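You operate a simulated robot arm through the tools that you are given. There is no shell and no other tool. Be economical: measure what you need, move in short steps, check, and stop when the job is done.

You run a simulated robot arm. Do the job below in one go: nothing can be reset, and whatever is moved stays where it is left.

## Task
Switch the dryer off, move its hose to the drain pipe, then set the lever to hose.
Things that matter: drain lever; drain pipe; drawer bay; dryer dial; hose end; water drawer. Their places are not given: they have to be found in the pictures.

Only the result counts: the job must be done as asked and must still hold three seconds after the hand-in. Knocking over, shifting, dropping, spilling or breaking anything else fails it.

## Robot
A 6-joint arm with a two-finger parallel gripper, fixed in place. Base frame: the origin is at the foot of the arm, x ahead of it, y to its left, z up. Lengths are in cm, angles in degrees, forces in N, time in s.
With the tool pointing down near the work surface it reaches from about 18 to 76 cm from the base axis. Its first joint turns from -166.0 to 166.0 degrees. Payload 3.91 kg.
The tool frame sits at the grasp point between the pads (the TCP): z along the fingers, y along the line on which they close. The tips reach 3 cm beyond it. Largest opening 11 cm; finger width 2, thickness 1; the body of the gripper, 4.8 by 11.2 cm, starts 5.5 cm behind the TCP.
Orientation is told as [roll, pitch, yaw] about the base's x, y, z axes, in that order, counted from this pose: with the fingers straight down and closing along the base's y, the tool's x points along the base's -x, its y along +y and its z along -z.

## Interface
- The arm moves only by the tool move_arm. Its argument "series" is a list of rows, each a list of 7 numbers: the shift along the tool's x, y, z in m, then the turn, a rotation vector about the tool's x, y, z in degrees, then the gripper command, from -1 (fully open) to 1 (shut), values between in proportion. In form: [[dx, dy, dz, wx, wy, wz, hand], ...]. A call has 1 to 12 rows; each row shifts and turns the commanded pose from where the row before left it, along the tool's axes as they then stand. Each row takes 0.2 s and may step no farther than 5 cm and 8.6 degrees from the row before; otherwise, or with a gripper value out of range, the whole call is refused. A pose out of reach is approached as far as the arm can. The call stops where the force on the tool passes 60 N (or 10 N more than at its start, if that is more) or the arm is blocked; 0.2 s more then pass. Each finger travels about 4.5 cm/s and halts on what it meets, pressing with about 25 N; the grip force reading is that of the motor and also rises with nothing between the fingers. The clock runs only during rows and for 0.2 s after the last one: add rows that do not move to give the fingers time. It gives the time, the measured TCP pose, the force on the tool (base axes), the opening and the grip force at its end, in the units of the frame above (readings bear some noise), with the torque about the TCP (base axes, N m) and any sound that the robot's microphone picked up, and new pictures: "pictures" is both (left out), scene, wrist or none.
- Cameras (640 x 400 px; columns grow to the right, rows downward): "scene" is fixed at [39.9, -49.92, 167.24]; the picture's right is [0.95, -0.32, 0.00], its down [-0.22, -0.66, -0.72] and it looks along [0.23, 0.68, -0.70] (base axes); focal length 334 px, centre (320, 200). "wrist" rides on the gripper at [7.1, 2.2, -10.7] in the tool frame; the picture's right is [-0.29, 0.96, 0.00], its down [-0.76, -0.23, -0.61] and it looks along [-0.58, -0.18, 0.79] (tool axes); focal length 243 px, centre (320, 200).
- lift_body(by): slides the trunk up (or, below 0, down) by that many cm; the arm rides with it, the base frame stays. It gives what a move gives, with no picture.
- point_at(camera, pixels): for up to 12 pixels [column, row] of the newest picture of that camera ("zoom" is the newest enlarged one), the place [x, y, z] in the base frame of the surface seen there, good to about 0.3 cm. No time passes.
- zoom(camera, box): a new picture of the part [left, top, right, bottom] of that camera's present view, enlarged. No time passes.
- hand_in(): hands the job in; it is judged then, once.

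Go step by step. Measure first, check grasps and placings, and put right what went wrong. The budget is 80 turns and 200 pictures, counting those below and the enlarged ones. Unless the task says otherwise, let go and move clear before handing in, and close with one line.

The tools are called after "Emit:" as name(argument=value, ...) on one line, values as JSON. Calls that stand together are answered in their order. move_arm: Moves the arm, as the interface text tells. Its arguments: {"type":"object","properties":{"series":{"type":"array"},"pictures":{"type":"string","enum":["both","scene","wrist","none"]}},"required":["series"]} The other tools are called the same way: lift_body (by) slides the trunk up or down; point_at (camera, pixels) gives the place of the surface under pixels of a picture; zoom (camera, box) takes an enlarged picture of a part of a camera's view; hand_in () hands the job in.

At the start:

```text
t: 0.0
position: [30.95, 9.78, 129.82]
tool_rot: [0.0, 0.0, 0.0]
ft_force: [-0.3, -0.6, -0.4]
torque: [-0.03, 0.03, -0.01]
finger_gap: 10.99
grip_force: 0.0
trunk travel left (down, up): [-52.5, 6.5]
```

scene: 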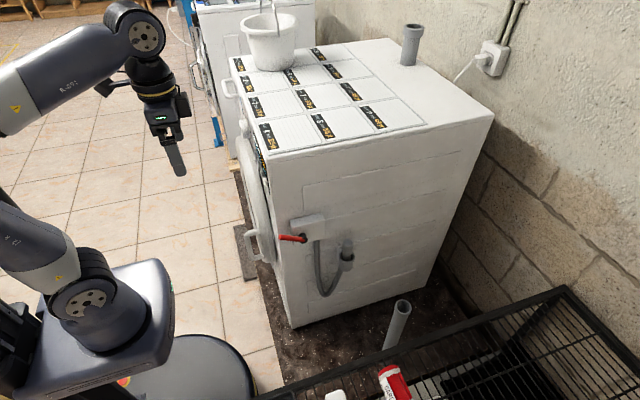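
wrist: 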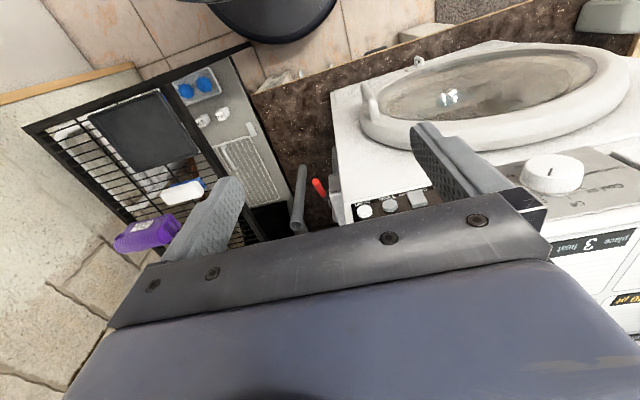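

The scene shows the dryer with a red lever (~290,238), a grey hose (~345,258) and a pipe standing at (~400,310); the wrist shows a dial at (550,175). I zoom in for details.

Emit:
zoom(camera="scene", box=[230, 190, 430, 360])

Emit:
zoom(camera="wrist", box=[480, 120, 640, 220])

Emit:
zoom(camera="wrist", box=[260, 130, 440, 240])

Emit:
point_at(camera="scene", pixels=[[284, 238], [303, 238], [308, 222], [347, 257], [346, 244], [322, 293], [403, 303], [388, 347], [290, 325], [262, 150], [493, 118], [412, 27]])

Emit:
point_at(camera="wrist", pixels=[[550, 168], [526, 178], [580, 180], [550, 190], [620, 180], [318, 186], [300, 170], [297, 225], [390, 205], [364, 211], [417, 199], [270, 215]])

```text
2.35 times, centred on (330, 275) of scene
```

zoom: 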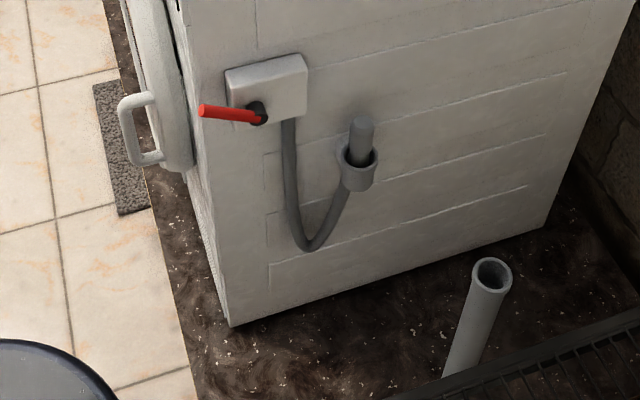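

```text
4.00 times, centred on (560, 170) of wrist
```

zoom: 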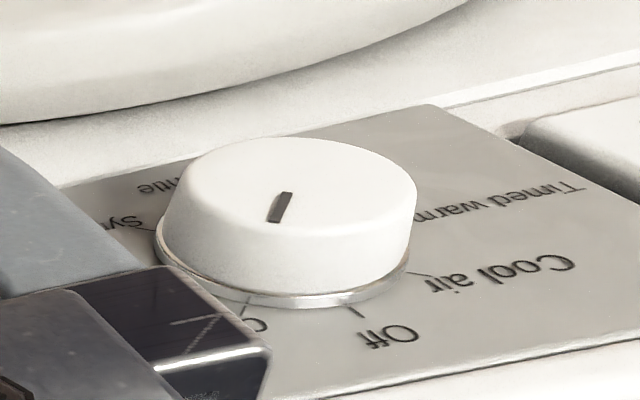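

```text
3.56 times, centred on (350, 185) of wrist
```

zoom: 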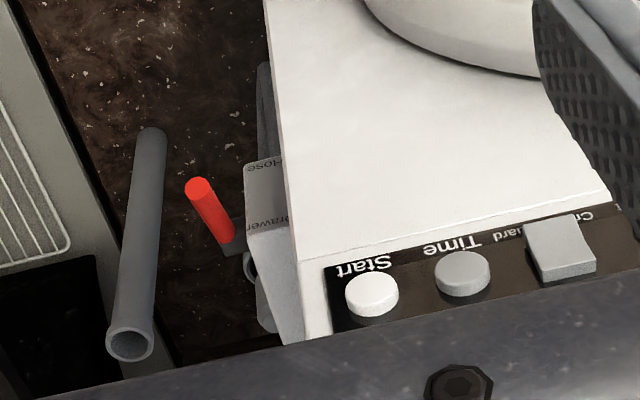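

```text
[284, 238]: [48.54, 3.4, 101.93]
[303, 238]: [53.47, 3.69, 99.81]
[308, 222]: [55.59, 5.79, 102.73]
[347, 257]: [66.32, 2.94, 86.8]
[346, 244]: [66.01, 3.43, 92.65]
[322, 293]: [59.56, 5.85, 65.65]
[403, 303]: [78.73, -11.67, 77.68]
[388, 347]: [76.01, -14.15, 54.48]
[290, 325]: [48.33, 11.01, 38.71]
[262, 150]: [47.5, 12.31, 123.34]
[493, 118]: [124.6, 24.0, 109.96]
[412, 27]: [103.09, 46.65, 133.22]
```

```text
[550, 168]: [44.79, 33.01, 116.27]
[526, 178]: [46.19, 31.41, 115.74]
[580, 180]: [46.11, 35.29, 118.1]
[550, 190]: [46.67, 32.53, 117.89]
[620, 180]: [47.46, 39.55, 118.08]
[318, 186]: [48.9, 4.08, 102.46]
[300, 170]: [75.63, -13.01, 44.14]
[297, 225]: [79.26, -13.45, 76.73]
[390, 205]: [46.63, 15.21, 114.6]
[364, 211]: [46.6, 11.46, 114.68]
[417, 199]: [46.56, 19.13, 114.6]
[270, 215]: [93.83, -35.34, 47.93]
```

Dial is around (45, 33, 117), facing the robot (−x); pipe mouth about (79, −12.5, 77); hose end sits in a cup on the dryer's right side. I turn the tool to point forward (+x) in place.

Emit:
move_arm(series=[[0, 0.01, 0, 0, -8.2, 0, -1], [0, 0.01, 0, 0, -8.2, 0, -1], [0, 0.01, 0, 0, -8.2, 0, -1], [0, 0.01, 0, 0, -8.2, 0, -1], [0, 0.01, 0, 0, -8.2, 0, -1], [0, 0.01, 0, 0, -8.2, 0, -1], [0, 0.01, 0, 0, -8.2, 0, -1], [0, 0.01, 0, 0, -8.2, 0, -1], [0, 0.01, 0, 0, -8.2, 0, -1], [0, 0.01, 0, 0, -8.2, 0, -1], [0, 0.01, 0, 0, -8, 0, -1], [0, 0, 0, 0, 0, 0, -1]])

```text
t: 2.6
position: [30.99, 20.84, 129.73]
tool_rot: [172.0, -89.9, -172.1]
ft_force: [0.1, -1.0, 1.2]
torque: [-0.01, -0.02, 0.01]
finger_gap: 11.01
grip_force: 0.0
trunk travel left (down, up): [-52.5, 6.5]
```

scene: 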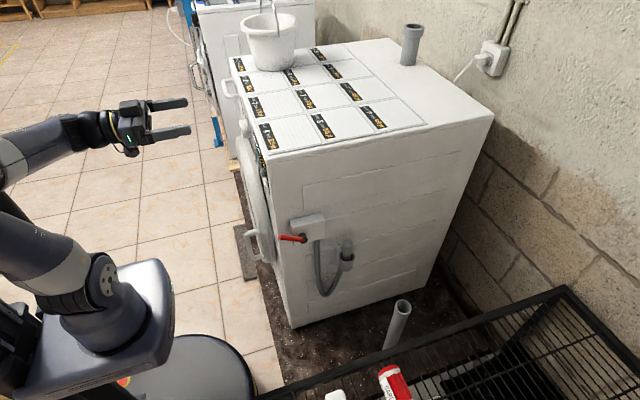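
wrist: 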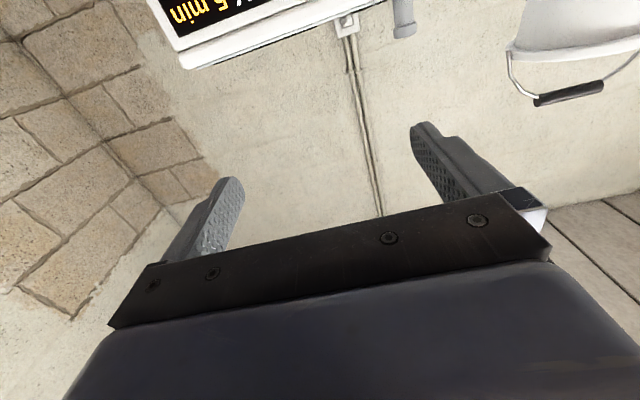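

The tool now points forward, but the camera is underneath looking up at the wall. I roll it 180° about its axis so the camera looks down from above.

Emit:
move_arm(series=[[0, 0, 0, 0, 0, 8.2, -1], [0, 0, 0, 0, 0, 8.2, -1], [0, 0, 0, 0, 0, 8.2, -1], [0, 0, 0, 0, 0, 8.2, -1], [0, 0, 0, 0, 0, 8.2, -1], [0, 0, 0, 0, 0, 8.2, -1], [0, 0, 0, 0, 0, 8.2, -1], [0, 0, 0, 0, 0, 8.2, -1], [0, 0, 0, 0, 0, 8.2, -1], [0, 0, 0, 0, 0, 8.2, -1], [0, 0, 0, 0, 0, 8, -1]], pictures="none")

Emit:
move_arm(series=[[0, 0, 0, 0, 0, 8.2, -1], [0, 0, 0, 0, 0, 8.2, -1], [0, 0, 0, 0, 0, 8.2, -1], [0, 0, 0, 0, 0, 8.2, -1], [0, 0, 0, 0, 0, 8.2, -1], [0, 0, 0, 0, 0, 8.2, -1], [0, 0, 0, 0, 0, 8.2, -1], [0, 0, 0, 0, 0, 8.2, -1], [0, 0, 0, 0, 0, 8.2, -1], [0, 0, 0, 0, 0, 8.2, -1], [0, 0, 0, 0, 0, 8, -1], [0, 0, 0, 0, 0, 0, -1]])

```text
t: 5.0
position: [30.3, 15.94, 141.42]
tool_rot: [89.6, -0.3, -89.8]
ft_force: [0.1, -0.7, 0.3]
torque: [-0.01, 0.02, -0.01]
finger_gap: 11.02
grip_force: 0.0
out of reach, approached as far as the arm can: row 8, 9, 10, 11
trunk travel left (down, up): [-52.5, 6.5]
```

```text
t: 7.8
position: [37.16, -0.43, 150.37]
tool_rot: [-5.0, 86.7, 176.0]
ft_force: [0.8, 0.2, -0.5]
torque: [-0.03, 0.0, 0.0]
finger_gap: 11.02
grip_force: 0.1
out of reach, approached as far as the arm can: row 1, 2, 3, 4, 5, 6, 7, 8, 9, 10, 11
trunk travel left (down, up): [-52.5, 6.5]
stopped in row 12: the arm was blocked; the commanded pose is now the measured one
```

scene: 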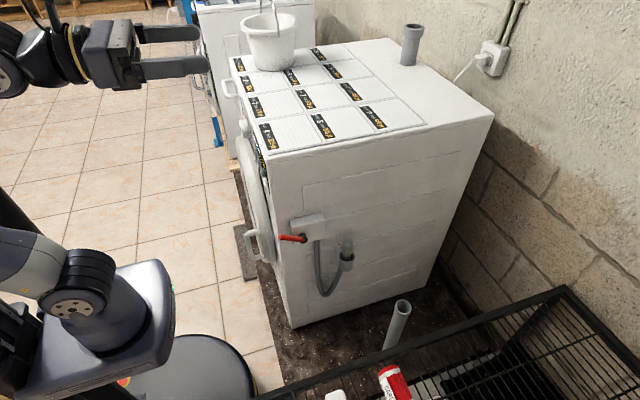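
wrist: 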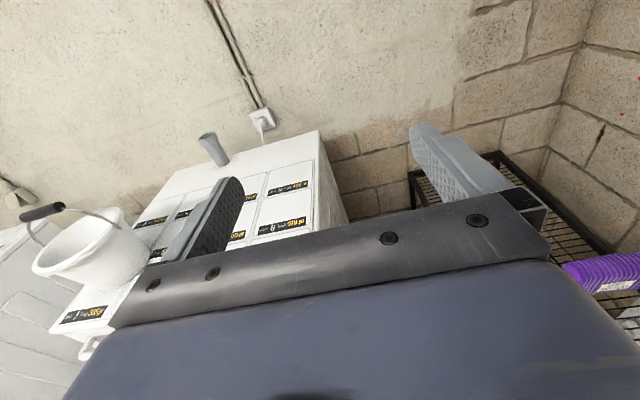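

The roll is reached, with the TCP now at (37, 0, 150) and tool x up. I pull back and level, then lower the trunk to dial height.

Emit:
move_arm(series=[[0, -0.03, -0.03, 0, 0, 0, -1], [0, -0.04, -0.03, 0, 0, 0, -1], [0, -0.04, -0.03, 0, 0, 0, -1], [0, -0.04, 0, 0, 0, 0, -1], [0, -0.04, 0, 0, 0, 0, -1], [0, -0.04, 0, 0, 0, 0, -1], [0, 0, 0, 0, 0, 0, -1]], pictures="none")

Emit:
lift_body(by=-22)

Emit:
move_arm(series=[[0, 0, 0, 0, 0, 0, -1]])

```text
t: 8.5
position: [36.86, -0.16, 146.43]
tool_rot: [-6.3, 76.6, 175.6]
ft_force: [0.4, -0.6, -0.5]
torque: [-0.04, 0.02, 0.02]
finger_gap: 11.0
grip_force: 0.0
out of reach, approached as far as the arm can: row 1, 2, 3
trunk travel left (down, up): [-52.5, 6.5]
stopped in row 3: the arm was blocked; the commanded pose is now the measured one
```

```text
t: 10.0
position: [41.89, -0.58, 126.41]
tool_rot: [-6.4, 68.3, 175.5]
ft_force: [-0.2, -0.5, -0.5]
torque: [0.0, -0.02, 0.01]
finger_gap: 11.0
grip_force: 0.0
trunk travel left (down, up): [-37.6, 21.4]
stopped: the arm was blocked; the commanded pose is now the measured one
```

```text
t: 10.4
position: [41.7, -0.59, 126.84]
tool_rot: [-6.3, 68.6, 175.5]
ft_force: [0.1, -0.2, -1.3]
torque: [0.01, -0.01, 0.01]
finger_gap: 10.99
grip_force: 0.1
trunk travel left (down, up): [-37.6, 21.4]
```

scene: 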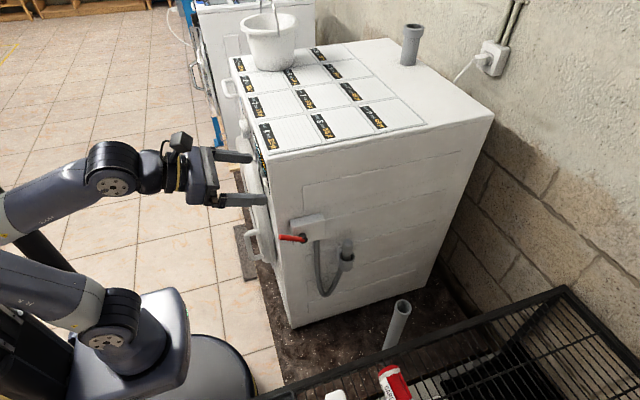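
wrist: 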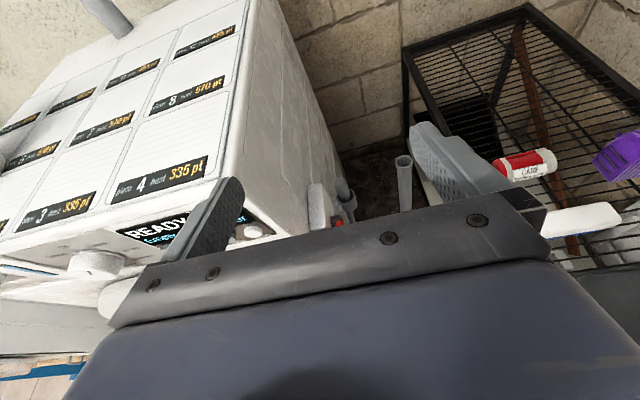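

The trunk stopped part way (−15 cm), with the tool pitched ~21° down at (41.7, −0.6, 126.8); dial is visible at wrist (95,262). I try backing off and shifting left.

Emit:
move_arm(series=[[0, -0.01, -0.03, 0, 0, 0, -1], [0, -0.02, -0.03, 0, 0, 0, -1], [0, -0.04, -0.02, 0, 0, 0, -1], [0, -0.04, 0, 0, 0, 0, -1], [0, -0.04, 0, 0, 0, 0, -1], [0, -0.04, 0, 0, 0, 0, -1], [0, 0, 0, 0, 0, 0, -1]])

```text
t: 11.2
position: [40.33, -0.54, 123.8]
tool_rot: [-7.0, 58.9, 175.7]
ft_force: [-0.6, 0.2, 0.3]
torque: [-0.02, -0.01, 0.03]
finger_gap: 11.04
grip_force: 0.0
out of reach, approached as far as the arm can: row 1, 2, 3
trunk travel left (down, up): [-37.6, 21.4]
stopped in row 3: the arm was blocked; the commanded pose is now the measured one
```

scene: 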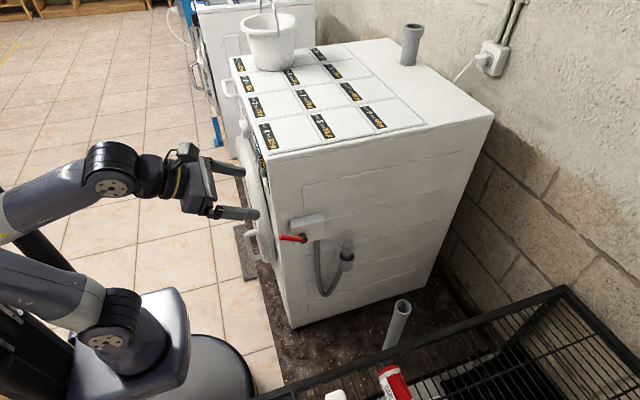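
wrist: 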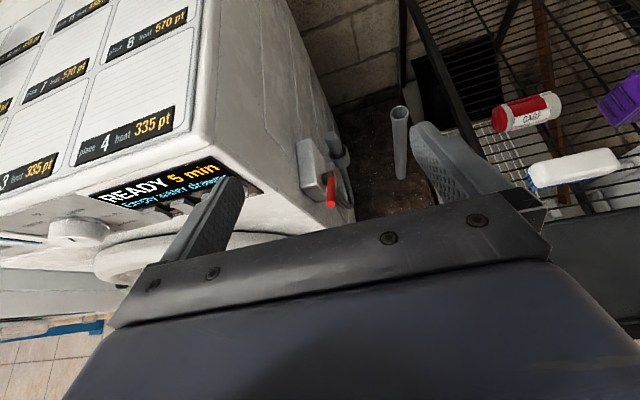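

This arm configuration is up against a joint limit. I raise the trunk and unwind the roll, to try it the other way round.

Emit:
lift_body(by=15)

Emit:
move_arm(series=[[0, 0, 0, 0, 0, -8.2, -1], [0, 0, 0, 0, 0, -8.2, -1], [0, 0, 0, 0, 0, -8.2, -1], [0, 0, 0, 0, 0, -8.2, -1], [0, 0, 0, 0, 0, -8.2, -1], [0, 0, 0, 0, 0, -8.2, -1], [0, 0, 0, 0, 0, -8.2, -1], [0, 0, 0, 0, 0, -8.2, -1], [0, 0, 0, 0, 0, -8.2, -1], [0, 0, 0, 0, 0, -8.2, -1], [0, 0, 0, 0, 0, -8, -1]], pictures="none")

Emit:
move_arm(series=[[0, 0, 0, 0, 0, -8.2, -1], [0, 0, 0, 0, 0, -8.2, -1], [0, 0, 0, 0, 0, -8.2, -1], [0, 0, 0, 0, 0, -8.2, -1], [0, 0, 0, 0, 0, -8.2, -1], [0, 0, 0, 0, 0, -8.2, -1], [0, 0, 0, 0, 0, -8.2, -1], [0, 0, 0, 0, 0, -8.2, -1], [0, 0, 0, 0, 0, -8.2, -1], [0, 0, 0, 0, 0, -8.2, -1], [0, 0, 0, 0, 0, -8, -1], [0, 0, 0, 0, 0, 0, -1]])

```text
t: 12.9
position: [40.09, -0.46, 138.97]
tool_rot: [-7.1, 59.1, 175.7]
ft_force: [-0.4, 0.2, 0.6]
torque: [-0.03, -0.03, -0.05]
finger_gap: 11.01
grip_force: 0.0
trunk travel left (down, up): [-52.6, 6.4]
```

```text
t: 15.3
position: [40.04, -0.51, 139.13]
tool_rot: [59.4, 3.4, -88.2]
ft_force: [0.4, -0.4, 0.7]
torque: [-0.01, 0.01, -0.02]
finger_gap: 11.01
grip_force: 0.0
trunk travel left (down, up): [-52.6, 6.4]
```

```text
t: 17.9
position: [40.22, -0.39, 139.11]
tool_rot: [6.8, -59.1, -4.1]
ft_force: [-0.8, -0.7, 0.3]
torque: [0.03, 0.02, -0.01]
finger_gap: 11.0
grip_force: 0.1
trunk travel left (down, up): [-52.6, 6.4]
```

scene: 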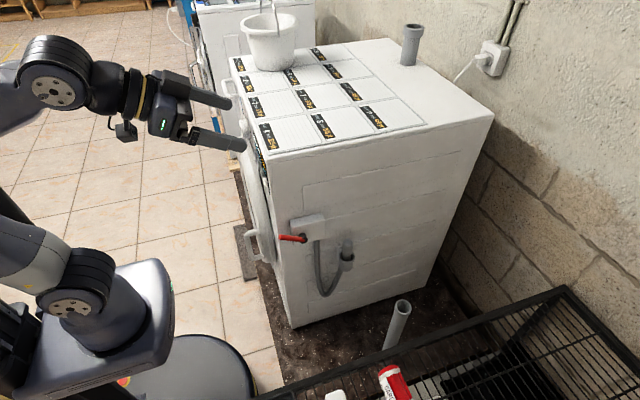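
wrist: 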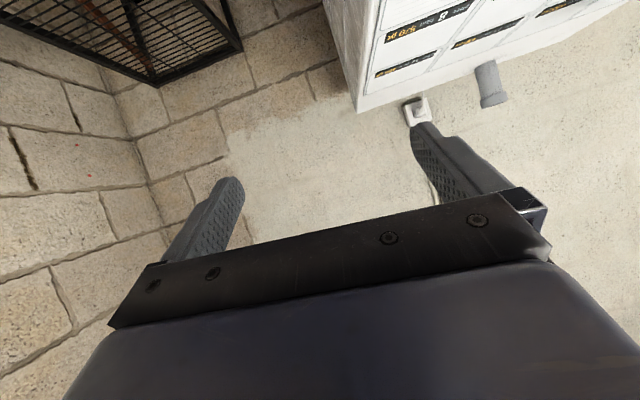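

Rolling is clean here, so I use the camera-below pose for the dial: level the tool, back off and shift left.

Emit:
move_arm(series=[[0, 0, -0.02, 0, -7.7, 0, -1], [0, 0, -0.02, 0, -7.7, 0, -1], [0, 0.02, -0.02, 0, -7.7, 0, -1], [0, 0.03, -0.03, 0, -7.8, 0, -1], [0, 0.04, -0.03, 0, 0, 0, -1], [0, 0.04, 0, 0, 0, 0, -1], [0, 0.04, 0, 0, 0, 0, -1], [0, 0.04, 0, 0, 0, 0, -1], [0, 0.04, 0, 0, 0, 0, -1], [0, 0.04, 0, 0, 0, 0, -1], [0, 0.03, 0, 0, 0, 0, -1], [0, 0, 0, 0, 0, 0, -1]], pictures="none")

Emit:
lift_body(by=-27)

Emit:
move_arm(series=[[0, 0, 0, 0, 0, 0, -1]])

```text
t: 18.9
position: [37.78, 5.05, 134.47]
tool_rot: [18.1, -71.0, -14.4]
ft_force: [0.5, 0.2, -0.4]
torque: [-0.01, 0.02, 0.0]
finger_gap: 11.0
grip_force: 0.1
trunk travel left (down, up): [-52.6, 6.4]
stopped in row 4: the arm was blocked; the commanded pose is now the measured one
```

```text
t: 20.5
position: [41.03, 5.8, 114.21]
tool_rot: [8.9, -63.6, -6.1]
ft_force: [-0.5, -0.3, -0.4]
torque: [-0.02, -0.03, 0.04]
finger_gap: 10.98
grip_force: 0.0
trunk travel left (down, up): [-37.5, 21.5]
stopped: the arm was blocked; the commanded pose is now the measured one
```

```text
t: 20.9
position: [41.07, 5.82, 114.66]
tool_rot: [9.1, -63.5, -6.1]
ft_force: [-0.7, 1.0, 0.5]
torque: [-0.01, 0.02, 0.0]
finger_gap: 11.0
grip_force: 0.2
trunk travel left (down, up): [-37.5, 21.5]
```

scene: 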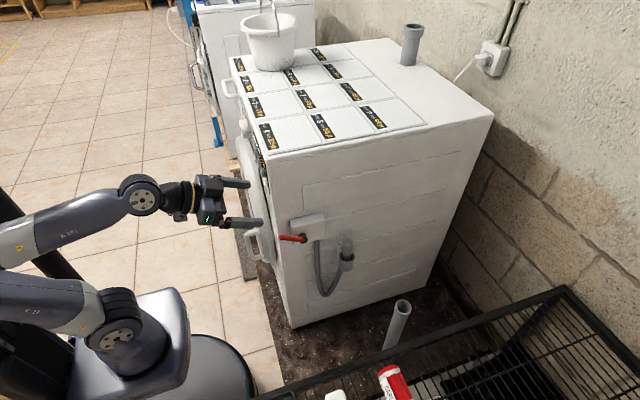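
wrist: 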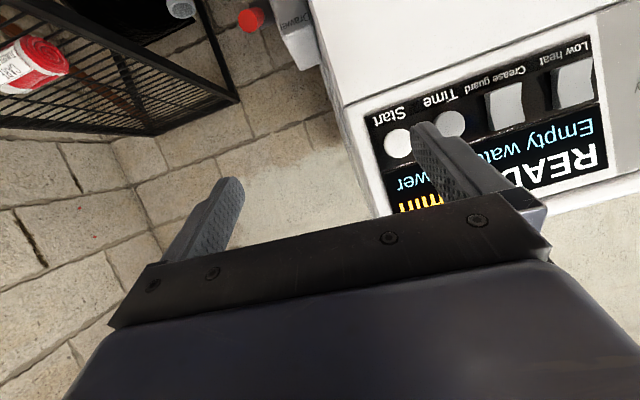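

The arm seems to fold against its mast when pulling straight back; earlier (31, 21, 130) was fine. I raise again above the dryer top and move left first, then back.

Emit:
lift_body(by=15)

Emit:
move_arm(series=[[0, 0.04, 0, 0, 0, 0, -1], [0, 0.04, 0, 0, 0, 0, -1], [0, 0.04, 0, 0, 0, 0, -1], [0, 0.04, 0, 0, 0, 0, -1], [0, 0.03, 0, 0, 0, 0, -1], [0, 0.03, 0, 0, 0, 0, -1], [0, 0, 0, 0, 0, 0, -1]], pictures="none")

Emit:
move_arm(series=[[0, 0, -0.03, 0, 0, 0, -1], [0, 0, -0.03, 0, -6.5, 0, -1], [0, 0.02, -0.03, 0, -6.5, 0, -1], [0, 0.02, -0.03, 0, -6.5, 0, -1], [0, 0, 0, 0, -6.5, 0, -1], [0, 0, 0, 0, 0, 0, -1]])

```text
t: 22.6
position: [41.04, 5.84, 129.7]
tool_rot: [9.1, -63.7, -6.2]
ft_force: [0.4, -1.2, 0.4]
torque: [0.02, 0.0, 0.02]
finger_gap: 10.99
grip_force: 0.0
trunk travel left (down, up): [-52.5, 6.5]
```

```text
t: 24.2
position: [40.36, 27.77, 131.4]
tool_rot: [9.2, -63.9, -6.2]
ft_force: [-0.4, 0.3, -0.2]
torque: [0.03, 0.01, -0.02]
finger_gap: 11.0
grip_force: 0.1
trunk travel left (down, up): [-52.5, 6.5]
```

```text
t: 25.6
position: [28.92, 31.03, 135.76]
tool_rot: [91.5, -85.8, -89.5]
ft_force: [-0.6, -0.1, -0.6]
torque: [0.02, 0.02, 0.01]
finger_gap: 10.98
grip_force: 0.2
trunk travel left (down, up): [-52.5, 6.5]
```

scene: 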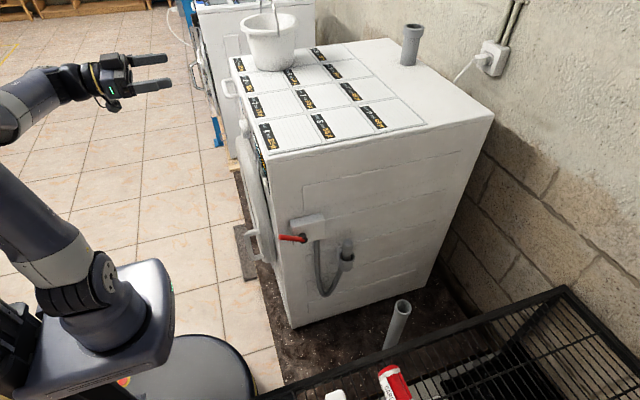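
wrist: 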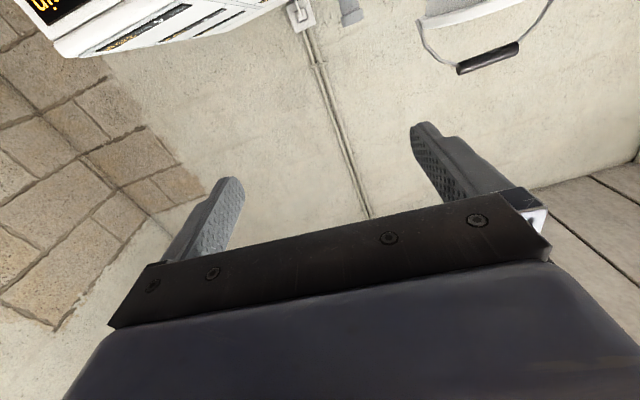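

That worked: tool level at (28.9, 31, 135.8). Now lower the trunk to see the dial from slightly below.

Emit:
lift_body(by=-26)

Emit:
move_arm(series=[[0, 0, 0, 0, 0, 0, -1]], pictures="wrist")

```text
t: 28.3
position: [28.96, 31.13, 109.63]
tool_rot: [90.4, -86.0, -88.4]
ft_force: [-0.1, -0.6, -0.2]
torque: [0.0, 0.01, 0.01]
finger_gap: 10.96
grip_force: 0.1
trunk travel left (down, up): [-26.5, 32.5]
```

```text
t: 28.7
position: [28.86, 31.07, 109.87]
tool_rot: [90.4, -86.0, -88.4]
ft_force: [-0.5, 1.1, 0.2]
torque: [-0.01, -0.04, -0.03]
finger_gap: 11.0
grip_force: 0.0
trunk travel left (down, up): [-26.5, 32.5]
```

wrist: 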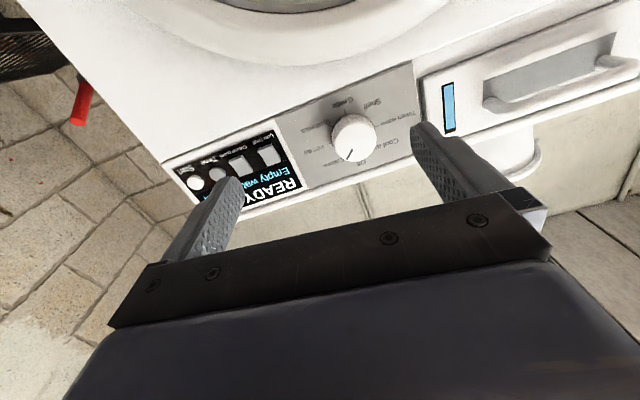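

Emit:
zoom(camera="wrist", box=[280, 75, 440, 185])

Emit:
point_at(camera="wrist", pixels=[[352, 134], [349, 155], [331, 134], [374, 133], [353, 114], [365, 165], [393, 142], [312, 125], [320, 150], [338, 160], [345, 100], [371, 104]])

```text
3.64 times, centred on (360, 130) of wrist
```

zoom: 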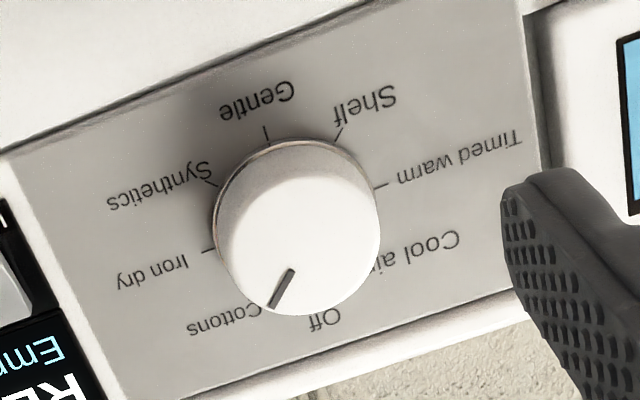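

```text
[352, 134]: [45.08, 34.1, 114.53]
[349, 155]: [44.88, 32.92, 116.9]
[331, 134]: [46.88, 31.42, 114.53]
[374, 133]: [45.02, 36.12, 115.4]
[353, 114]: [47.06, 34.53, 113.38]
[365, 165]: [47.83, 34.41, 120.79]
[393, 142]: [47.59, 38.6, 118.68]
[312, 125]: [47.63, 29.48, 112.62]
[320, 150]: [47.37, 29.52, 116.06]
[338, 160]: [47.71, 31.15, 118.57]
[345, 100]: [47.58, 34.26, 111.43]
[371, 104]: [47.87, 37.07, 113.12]
```

The dial's pointer is on "Cottons"; "Off" is one step toward "Cool air". I measure the ticks and the pointer.

Emit:
point_at(camera="zoom", pixels=[[267, 130], [341, 130], [382, 185], [210, 184], [207, 251], [262, 312], [290, 270], [271, 304], [327, 318], [297, 240], [215, 215], [378, 225]])

```text
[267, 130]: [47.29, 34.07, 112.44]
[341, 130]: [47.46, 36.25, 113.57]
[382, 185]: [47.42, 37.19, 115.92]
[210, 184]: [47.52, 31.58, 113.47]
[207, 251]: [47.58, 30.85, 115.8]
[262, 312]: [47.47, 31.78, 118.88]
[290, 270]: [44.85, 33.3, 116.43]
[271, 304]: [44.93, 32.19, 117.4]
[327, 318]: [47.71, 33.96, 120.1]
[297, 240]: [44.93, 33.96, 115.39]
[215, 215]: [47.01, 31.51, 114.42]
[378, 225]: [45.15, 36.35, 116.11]
```

Ticks centre on (y 34.0, z 115.8), radius 3.2, at 45° steps: pointer is at Cottons, so Off needs −45° about +x (tool z). I align, half-close the fingers, and approach.

Emit:
move_arm(series=[[-0.03, 0.015, 0, 2, 0, -4, -0.36], [-0.03, 0.014, 0, 0, 0, 0, -0.36], [0, 0, 0.02, 0, 0, 0, -0.36], [0, 0, 0.02, 0, 0, 0, -0.36], [0, 0, 0.02, 0, 0, 0, -0.36], [0, 0, 0.01, 0, 0, 0, -0.36], [0, 0, 0, 0, 0, 0, -0.36]])

```text
t: 30.3
position: [35.88, 33.88, 115.86]
tool_rot: [39.5, -89.9, -39.5]
ft_force: [0.2, 0.5, -0.1]
torque: [-0.03, 0.0, 0.0]
finger_gap: 7.49
grip_force: 0.0
trunk travel left (down, up): [-26.5, 32.5]
```

scene: 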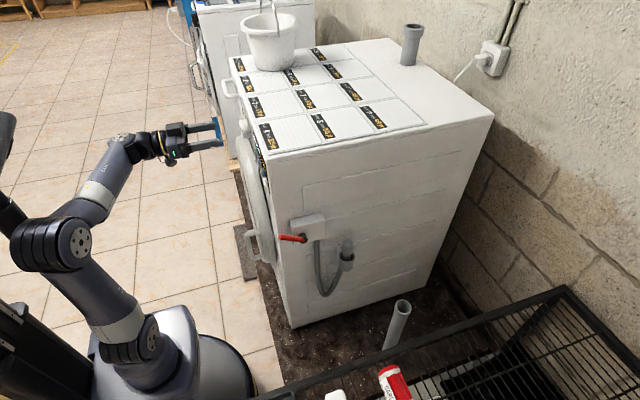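
wrist: 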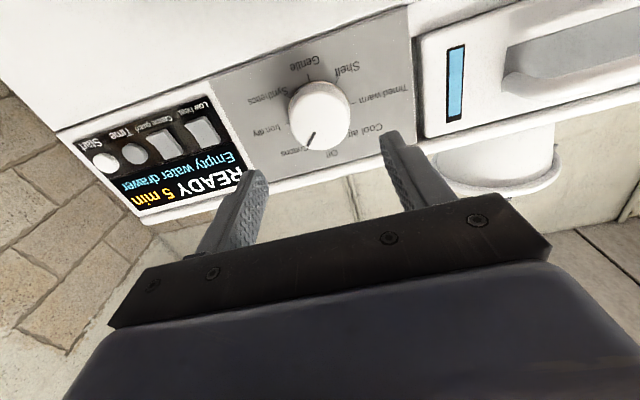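

Aligned and level. I advance 7.6 cm and close on the dial.

Emit:
move_arm(series=[[0, 0.001, 0.02, 0, 0, 0, -0.36], [0, 0, 0.02, 0, 0, 0, -0.36], [0, 0, 0.02, 0, 0, 0, -0.36], [0, 0, 0.016, 0, 0, 0, -0.36], [0, 0, 0, 0, 0, 0, -0.36], [0, 0, 0, 0, 0, 0, 0.2], [0, 0, 0, 0, 0, 0, 0.2], [0, 0, 0, 0, 0, 0, 0.2], [0, 0, 0, 0, 0, 0, 0.2]])

```text
t: 32.3
position: [43.59, 33.84, 115.89]
tool_rot: [45.1, -89.9, -45.1]
ft_force: [1.4, 0.7, 1.7]
torque: [0.04, 0.01, 0.0]
finger_gap: 5.18
grip_force: 45.2
trunk travel left (down, up): [-26.5, 32.5]
```

scene: 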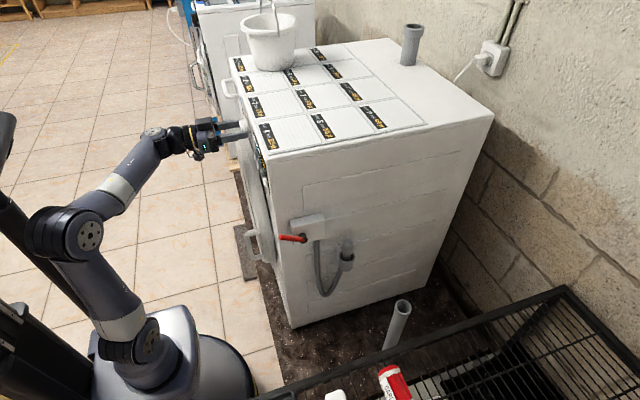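
wrist: 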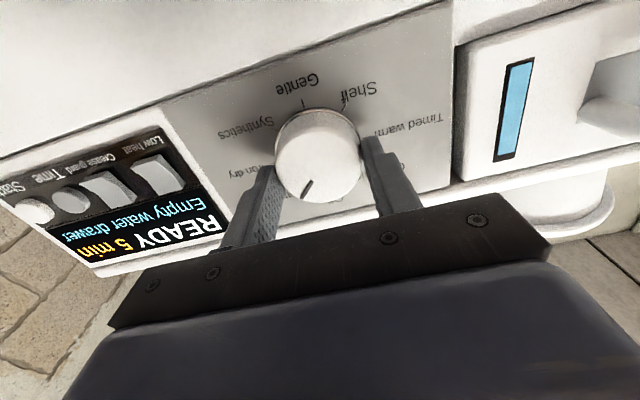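

Gripped at 5.2 cm. Turning −45° about tool z.

Emit:
move_arm(series=[[0, 0, 0, 0, 0, -7.5, 0.2], [0, 0, 0, 0, 0, -7.5, 0.2], [0, 0, 0, 0, 0, -7.5, 0.2], [0, 0, 0, 0, 0, -7.5, 0.2], [0, 0, 0, 0, 0, -7.5, 0.2], [0, 0, 0, 0, 0, -7.5, 0.2], [0, 0, 0, 0, 0, 0, 0.2]], pictures="wrist")

Emit:
zoom(camera="wrist", box=[220, 75, 440, 225])

```text
t: 33.9
position: [43.49, 34.12, 115.88]
tool_rot: [-90.0, -44.9, 90.1]
ft_force: [11.6, 20.1, 18.6]
torque: [0.01, -0.6, 0.69]
finger_gap: 5.18
grip_force: 45.5
trunk travel left (down, up): [-26.5, 32.5]
```

wrist: 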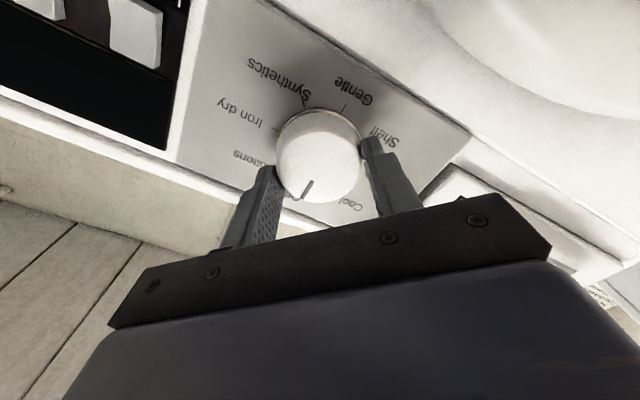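

```text
2.67 times, centred on (330, 150) of wrist
```

zoom: 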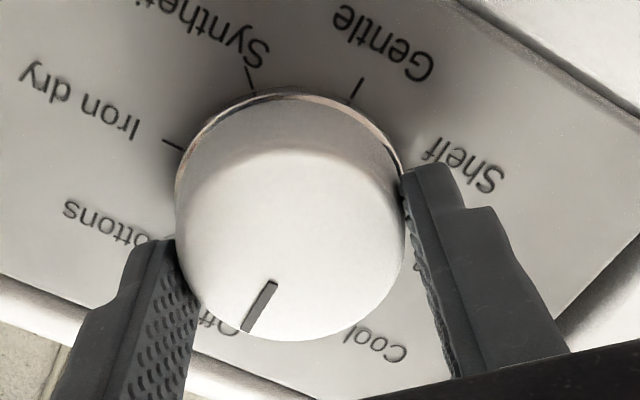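

The display has gone dark, and the pointer is at Off. I release and back straight away.

Emit:
move_arm(series=[[0, 0, 0, 0, 0, 0, -0.3], [0, 0, 0, 0, 0, 0, -0.3], [0, 0, 0, 0, 0, 0, -0.3], [0, 0, -0.03, 0, 0, 0, -0.3], [0, 0, -0.04, 0, 0, 0, -0.3], [0, 0, -0.04, 0, 0, 0, -0.3], [0, 0, 0, 0, 0, 7.5, -0.3], [0, 0, 0, 0, 0, 7.5, -0.3], [0, 0, 0, 0, 0, 7.5, -0.3], [0, 0, 0, 0, 0, 7.5, -0.3], [0, 0, 0, 0, 0, 7.5, -0.3], [0, 0, 0, 0, 0, 7.5, -0.3]], pictures="wrist")

Emit:
zoom(camera="wrist", box=[220, 45, 440, 195])

```text
t: 36.5
position: [32.51, 33.72, 115.88]
tool_rot: [75.9, -89.8, -75.8]
ft_force: [-0.2, -0.3, -0.2]
torque: [0.0, 0.05, 0.01]
finger_gap: 7.12
grip_force: 0.0
trunk travel left (down, up): [-26.5, 32.5]
```

wrist: 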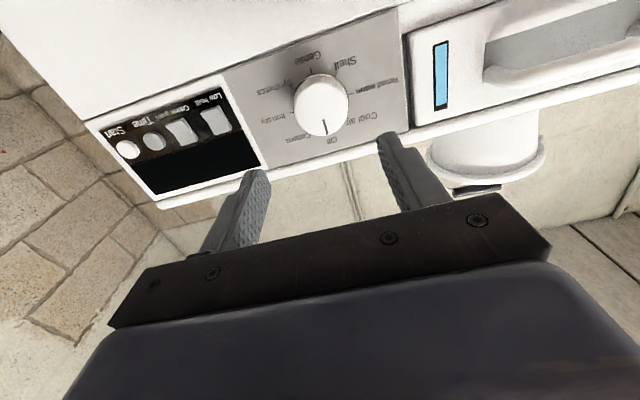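

```text
2.67 times, centred on (330, 120) of wrist
```

zoom: 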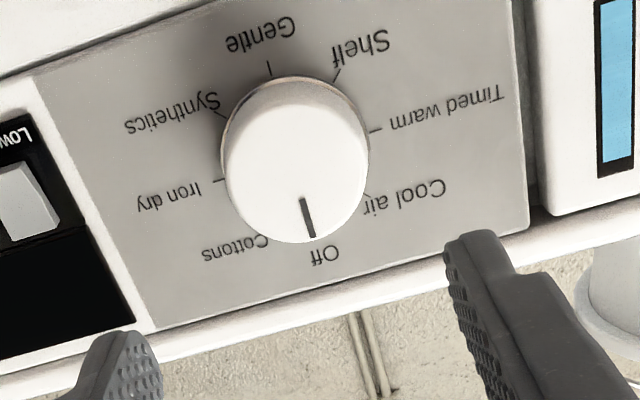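

The dial is on Off. Now a close look at the hose end, lever and pipe in the scene picture, while turning the tool back down.

Emit:
move_arm(series=[[0, 0, -0.01, 0, 8.2, 0, -0.5], [0, 0, 0, 0, 8.2, 0, -0.5], [0, 0, 0, 0, 8.2, 0, -0.5], [0, 0, 0, 0, 8.2, 0, -0.5], [0, 0, 0, 0, 8.2, 0, -0.5], [0, 0, 0, 0, 8.2, 0, -0.5], [0, 0, 0, 0, 8.2, 0, -0.5], [0, 0, 0, 0, 8.2, 0, -0.5], [0, 0, 0, 0, 8.2, 0, -0.5], [0, 0, 0, 0, 8.2, 0, -0.5], [0, 0, 0, 0, 8, 0, -0.5], [0, 0, 0, 0, 0, 0, -0.5]], pictures="scene")

Emit:
zoom(camera="scene", box=[280, 205, 376, 305])

```text
t: 39.1
position: [30.58, 32.38, 109.09]
tool_rot: [0.2, 0.0, 0.0]
ft_force: [-0.8, 0.0, -0.4]
torque: [0.03, -0.01, 0.02]
finger_gap: 8.27
grip_force: 0.0
out of reach, approached as far as the arm can: row 9, 10, 11
trunk travel left (down, up): [-26.5, 32.5]
```

scene: 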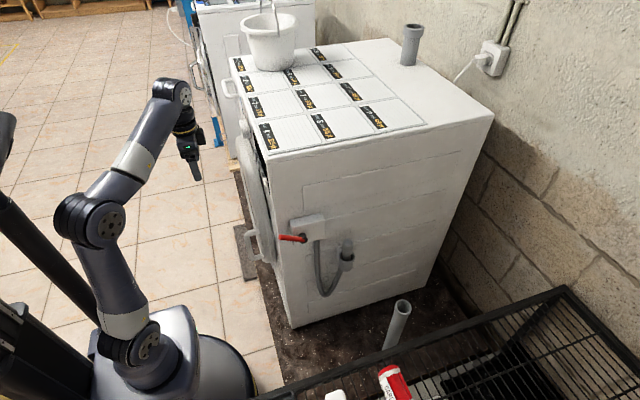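

```text
4.00 times, centred on (328, 255) of scene
```

zoom: 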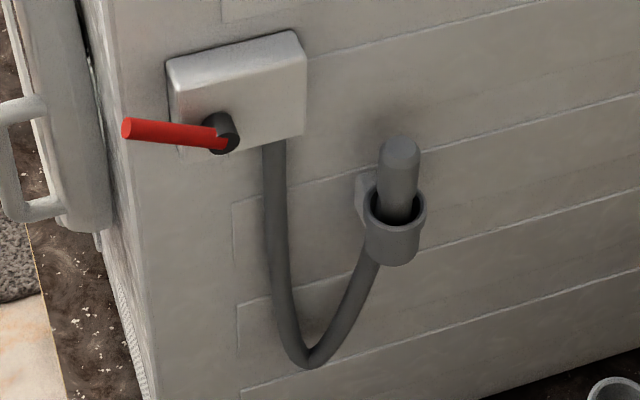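

The hose end is a round-topped plug standing in a ring cup on the dryer's side. I measure the plug, cup, lever and pipe.

Emit:
point_at(camera="zoom", pixels=[[400, 142], [398, 170], [380, 170], [418, 170], [398, 205], [395, 240], [365, 215], [426, 215], [125, 128], [222, 132], [208, 128], [290, 38]])

Emit:
point_at(camera="scene", pixels=[[403, 301], [395, 303], [411, 304], [403, 310], [402, 306], [398, 325], [408, 325], [403, 325], [455, 325], [430, 335], [390, 370], [365, 200]])

Emit:
zoom(camera="scene", box=[360, 280, 460, 360])

```text
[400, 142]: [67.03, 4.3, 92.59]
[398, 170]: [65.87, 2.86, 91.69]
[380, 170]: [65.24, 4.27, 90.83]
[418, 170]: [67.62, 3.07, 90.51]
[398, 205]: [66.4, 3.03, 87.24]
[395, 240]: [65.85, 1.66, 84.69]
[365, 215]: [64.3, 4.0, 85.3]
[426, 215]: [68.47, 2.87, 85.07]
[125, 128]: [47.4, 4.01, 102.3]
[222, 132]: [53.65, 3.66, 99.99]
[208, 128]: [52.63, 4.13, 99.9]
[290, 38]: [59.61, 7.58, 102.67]
```

```text
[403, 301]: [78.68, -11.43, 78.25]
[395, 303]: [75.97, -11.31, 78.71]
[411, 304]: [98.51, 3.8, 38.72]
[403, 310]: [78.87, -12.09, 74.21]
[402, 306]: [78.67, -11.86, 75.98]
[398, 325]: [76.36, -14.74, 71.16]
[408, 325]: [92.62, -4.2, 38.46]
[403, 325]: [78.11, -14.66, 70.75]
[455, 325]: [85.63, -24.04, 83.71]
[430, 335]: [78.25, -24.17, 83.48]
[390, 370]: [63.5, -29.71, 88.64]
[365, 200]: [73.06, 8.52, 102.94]
```

```text
5.00 times, centred on (410, 320) of scene
```

zoom: 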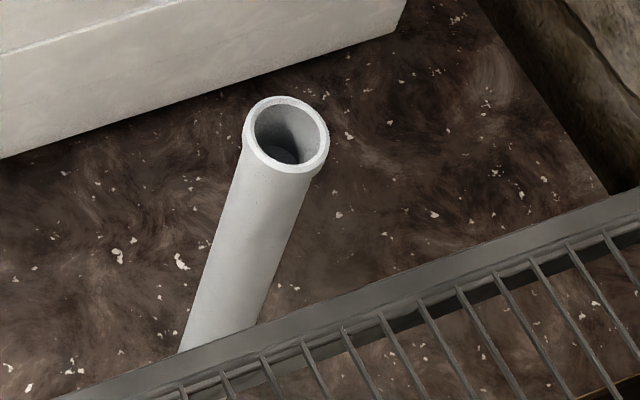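

Plug centre ≈ (66.5, 4.0), top z ≈ 93; wall behind at y ≈ 8.5; I'll grip with fingers closing along x, tool top leaning away from the wall. First refine the pipe rim, raise the trunk, and rotate.

Emit:
point_at(camera="zoom", pixels=[[246, 128], [326, 138], [300, 101], [270, 100], [262, 158], [285, 170], [310, 165], [283, 155], [270, 115], [255, 112], [321, 118], [240, 200]])

Emit:
lift_body(by=16)

Emit:
move_arm(series=[[0, -0.04, 0, 0, 0, -8.2, -0.1], [0, -0.04, 0, 0, 0, -8.2, -0.1], [0.005, -0.04, 0, 0, 0, -8.2, -0.1], [0.01, -0.04, 0, 0, 0, -8.2, -0.1], [0.01, -0.03, 0, 0, 0, -8.2, -0.1], [0.02, -0.02, 0, 0, 0, -8.2, -0.1], [0.02, -0.02, 0, 0, 0, -8.2, -0.1], [0.03, -0.01, 0, 0, 0, -8.2, -0.1], [0.03, 0, 0, 0, 0, -8.2, -0.1], [0.03, 0, 0, 0, 0, -8.2, -0.1], [0.03, 0, 0, 0, 0, -8, -0.1], [0.04, 0, 0, 0, 0, 0, -0.1]])

```text
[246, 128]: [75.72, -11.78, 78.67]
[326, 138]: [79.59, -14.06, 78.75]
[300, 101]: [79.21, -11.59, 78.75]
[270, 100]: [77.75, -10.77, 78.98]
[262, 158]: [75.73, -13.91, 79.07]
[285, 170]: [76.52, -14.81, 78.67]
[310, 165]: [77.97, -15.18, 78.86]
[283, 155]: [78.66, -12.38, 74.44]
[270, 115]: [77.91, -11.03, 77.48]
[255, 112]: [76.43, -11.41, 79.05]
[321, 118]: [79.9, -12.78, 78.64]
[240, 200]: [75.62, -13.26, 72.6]
```

```text
t: 40.9
position: [30.7, 32.37, 125.05]
tool_rot: [0.2, -0.1, 0.1]
ft_force: [0.2, 0.5, 0.0]
torque: [0.01, -0.01, 0.0]
finger_gap: 8.28
grip_force: 0.0
trunk travel left (down, up): [-42.5, 16.5]
```

```text
t: 43.5
position: [30.5, -7.96, 124.85]
tool_rot: [-0.1, -0.2, 90.2]
ft_force: [0.6, -0.2, 0.7]
torque: [0.0, -0.01, 0.03]
finger_gap: 6.05
grip_force: 0.1
trunk travel left (down, up): [-42.5, 16.5]
```

scene: 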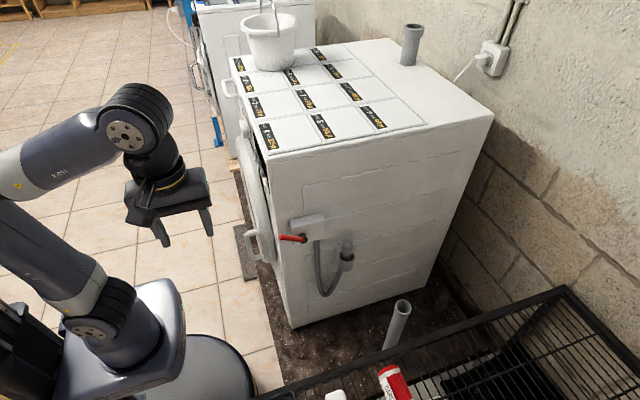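
wrist: 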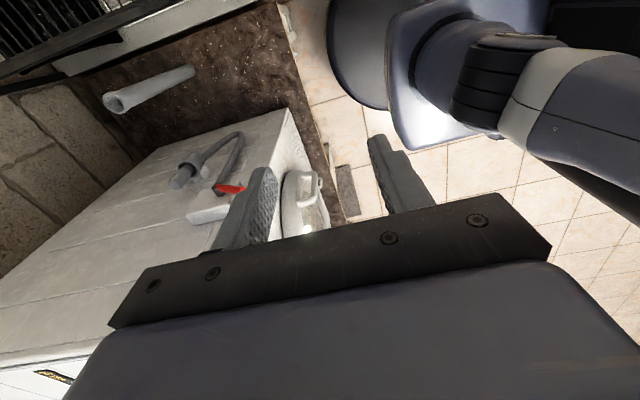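

Pipe mouth centre ≈ (77.8, −12.9, 78.8). I lean the tool 15° away from the dryer and go forward over the plug.

Emit:
move_arm(series=[[0, -0.04, 0, 0, -7.5, 0, -0.1], [0, -0.04, 0, 0, -7.5, 0, -0.1], [0, -0.04, 0, 0, 0, 0, -0.1], [0, -0.04, 0, 0, 0, 0, -0.1], [0, -0.04, 0, 0, 0, 0, -0.1], [0, -0.04, 0, 0, 0, 0, -0.1], [0, -0.04, 0, 0, 0, 0, -0.1], [0, -0.04, 0, 0, 0, 0, -0.1], [0, -0.04, 0, 0, 0, 0, -0.1], [0, 0, 0.04, 0, 0, 0, -0.1], [0, 0, 0.04, 0, 0, 0, -0.1], [0, 0, 0, 0, 0, 0, -0.1]])

```text
t: 46.1
position: [61.38, -3.55, 108.47]
tool_rot: [-0.2, -15.2, 90.0]
ft_force: [0.1, -0.9, 0.2]
torque: [0.0, 0.0, 0.0]
finger_gap: 6.03
grip_force: 0.1
out of reach, approached as far as the arm can: row 2, 3, 4, 5, 6, 7, 8, 9
trunk travel left (down, up): [-42.5, 16.5]
```

scene: 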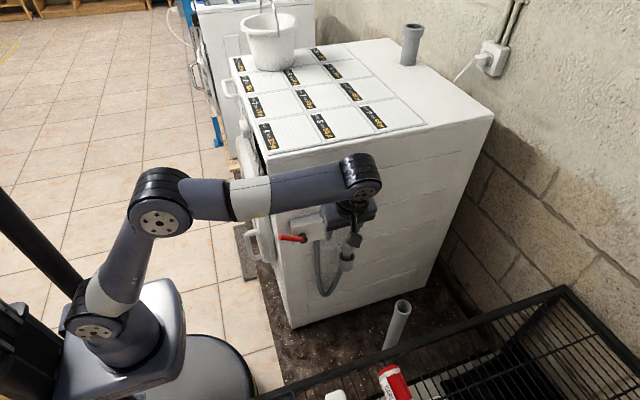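
wrist: 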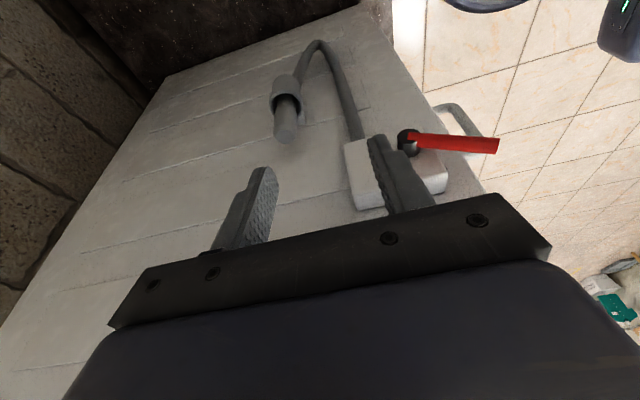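

TCP is at (61.4, −3.6, 108.5). I need 5.1 cm more in x; the plug is visible at wrist (287,118).

Emit:
move_arm(series=[[0, -0.025, 0, 0, 0, 0, -0.1], [0, -0.026, 0, 0, 0, 0, -0.1], [0, 0, 0.03, 0, 0, 0, -0.1], [0, 0, 0.03, 0, 0, 0, -0.1], [0, 0, 0, 0, 0, 0, -0.1]])

Emit:
zoom(camera="wrist", box=[200, 20, 460, 230])

```text
t: 47.3
position: [66.52, -1.71, 102.49]
tool_rot: [-0.1, -15.3, 90.0]
ft_force: [0.2, -0.1, -0.7]
torque: [0.01, -0.03, 0.02]
finger_gap: 6.04
grip_force: 0.0
trunk travel left (down, up): [-42.5, 16.5]
```

scene: 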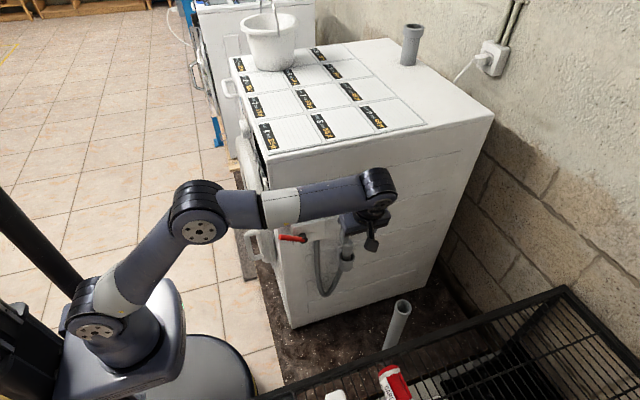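
wrist: 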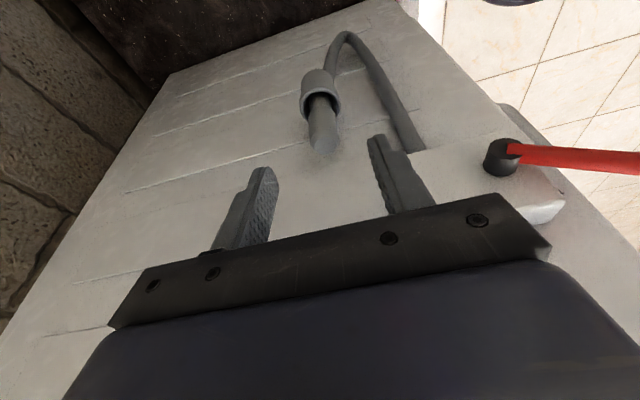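

```text
1.90 times, centred on (330, 125) of wrist
```

zoom: 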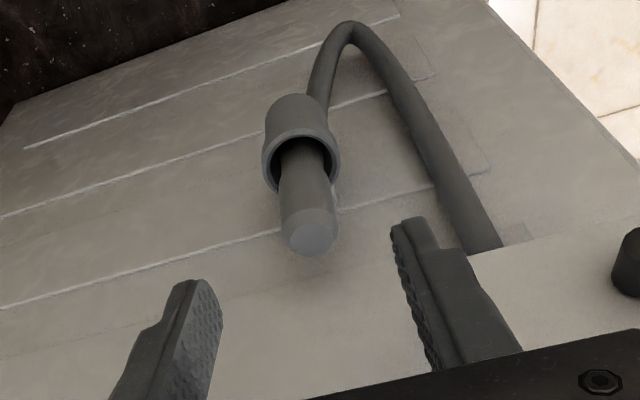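

The plug is clearly seen; I measure it from this closer view.

Emit:
point_at(camera="zoom", pixels=[[311, 237], [284, 235], [336, 228], [310, 215], [305, 190], [284, 200], [330, 190], [305, 165], [264, 150], [338, 150], [295, 130], [300, 105]])

```text
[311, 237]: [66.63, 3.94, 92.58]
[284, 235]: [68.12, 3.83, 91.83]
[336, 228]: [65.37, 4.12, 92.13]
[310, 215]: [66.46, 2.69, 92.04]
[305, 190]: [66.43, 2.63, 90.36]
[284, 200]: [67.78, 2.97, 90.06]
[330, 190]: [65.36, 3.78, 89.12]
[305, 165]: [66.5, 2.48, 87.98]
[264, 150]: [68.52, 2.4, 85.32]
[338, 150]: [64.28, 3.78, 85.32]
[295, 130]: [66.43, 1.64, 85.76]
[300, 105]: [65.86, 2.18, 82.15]
```

Plug: centre (66.6, 4.0), ⌀2.8, top 92.6, cup rim 85.7. I descend to TCP z 90.3.

Emit:
move_arm(series=[[-0.022, -0.001, 0, 0, 0, 0, -0.1], [0, 0, 0.035, 0, 0, 0, -0.1], [0, 0, 0.035, 0, 0, 0, -0.1], [0, 0, 0.033, 0, 0, 0, -0.1], [0, 0, 0.03, 0, 0, 0, -0.1], [0, 0, 0, 0, 0, 0, -0.1]])

```text
t: 48.7
position: [66.88, 3.76, 90.45]
tool_rot: [-0.2, -15.3, 90.0]
ft_force: [0.9, 0.3, 0.2]
torque: [0.01, 0.03, 0.01]
finger_gap: 6.07
grip_force: 0.0
trunk travel left (down, up): [-42.5, 16.5]
```

scene: 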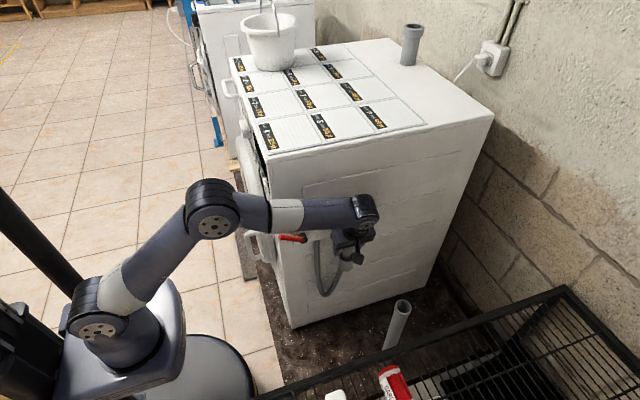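
wrist: 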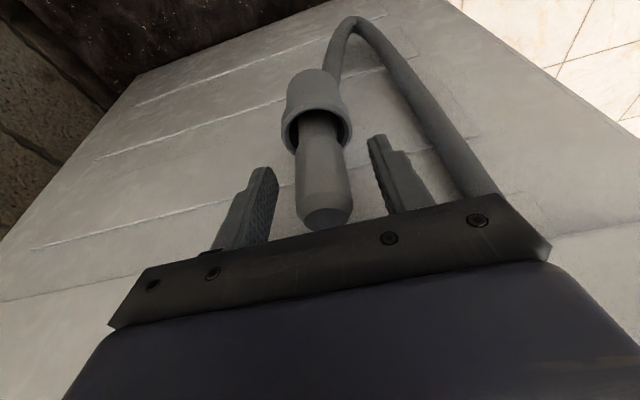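

Plug is between the fingers. I close.

Emit:
move_arm(series=[[0, 0.002, 0, 0, 0, 0, 0.1], [0, 0, 0, 0, 0, 0, 0.4], [0, 0, 0, 0, 0, 0, 0.7], [0, 0, 0, 0, 0, 0, 0.8], [0, 0, 0, 0, 0, 0, 0.8]], pictures="wrist")

```text
t: 49.9
position: [66.67, 3.8, 90.37]
tool_rot: [-0.1, -15.2, 89.9]
ft_force: [0.5, 1.1, 0.5]
torque: [-0.01, 0.0, -0.03]
finger_gap: 2.8
grip_force: 24.5
trunk travel left (down, up): [-42.5, 16.5]
```

wrist: 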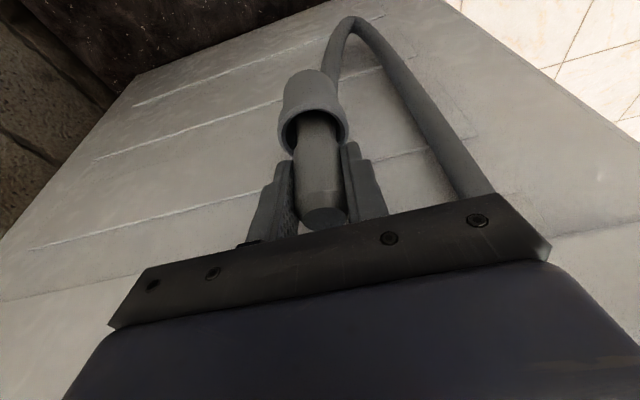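

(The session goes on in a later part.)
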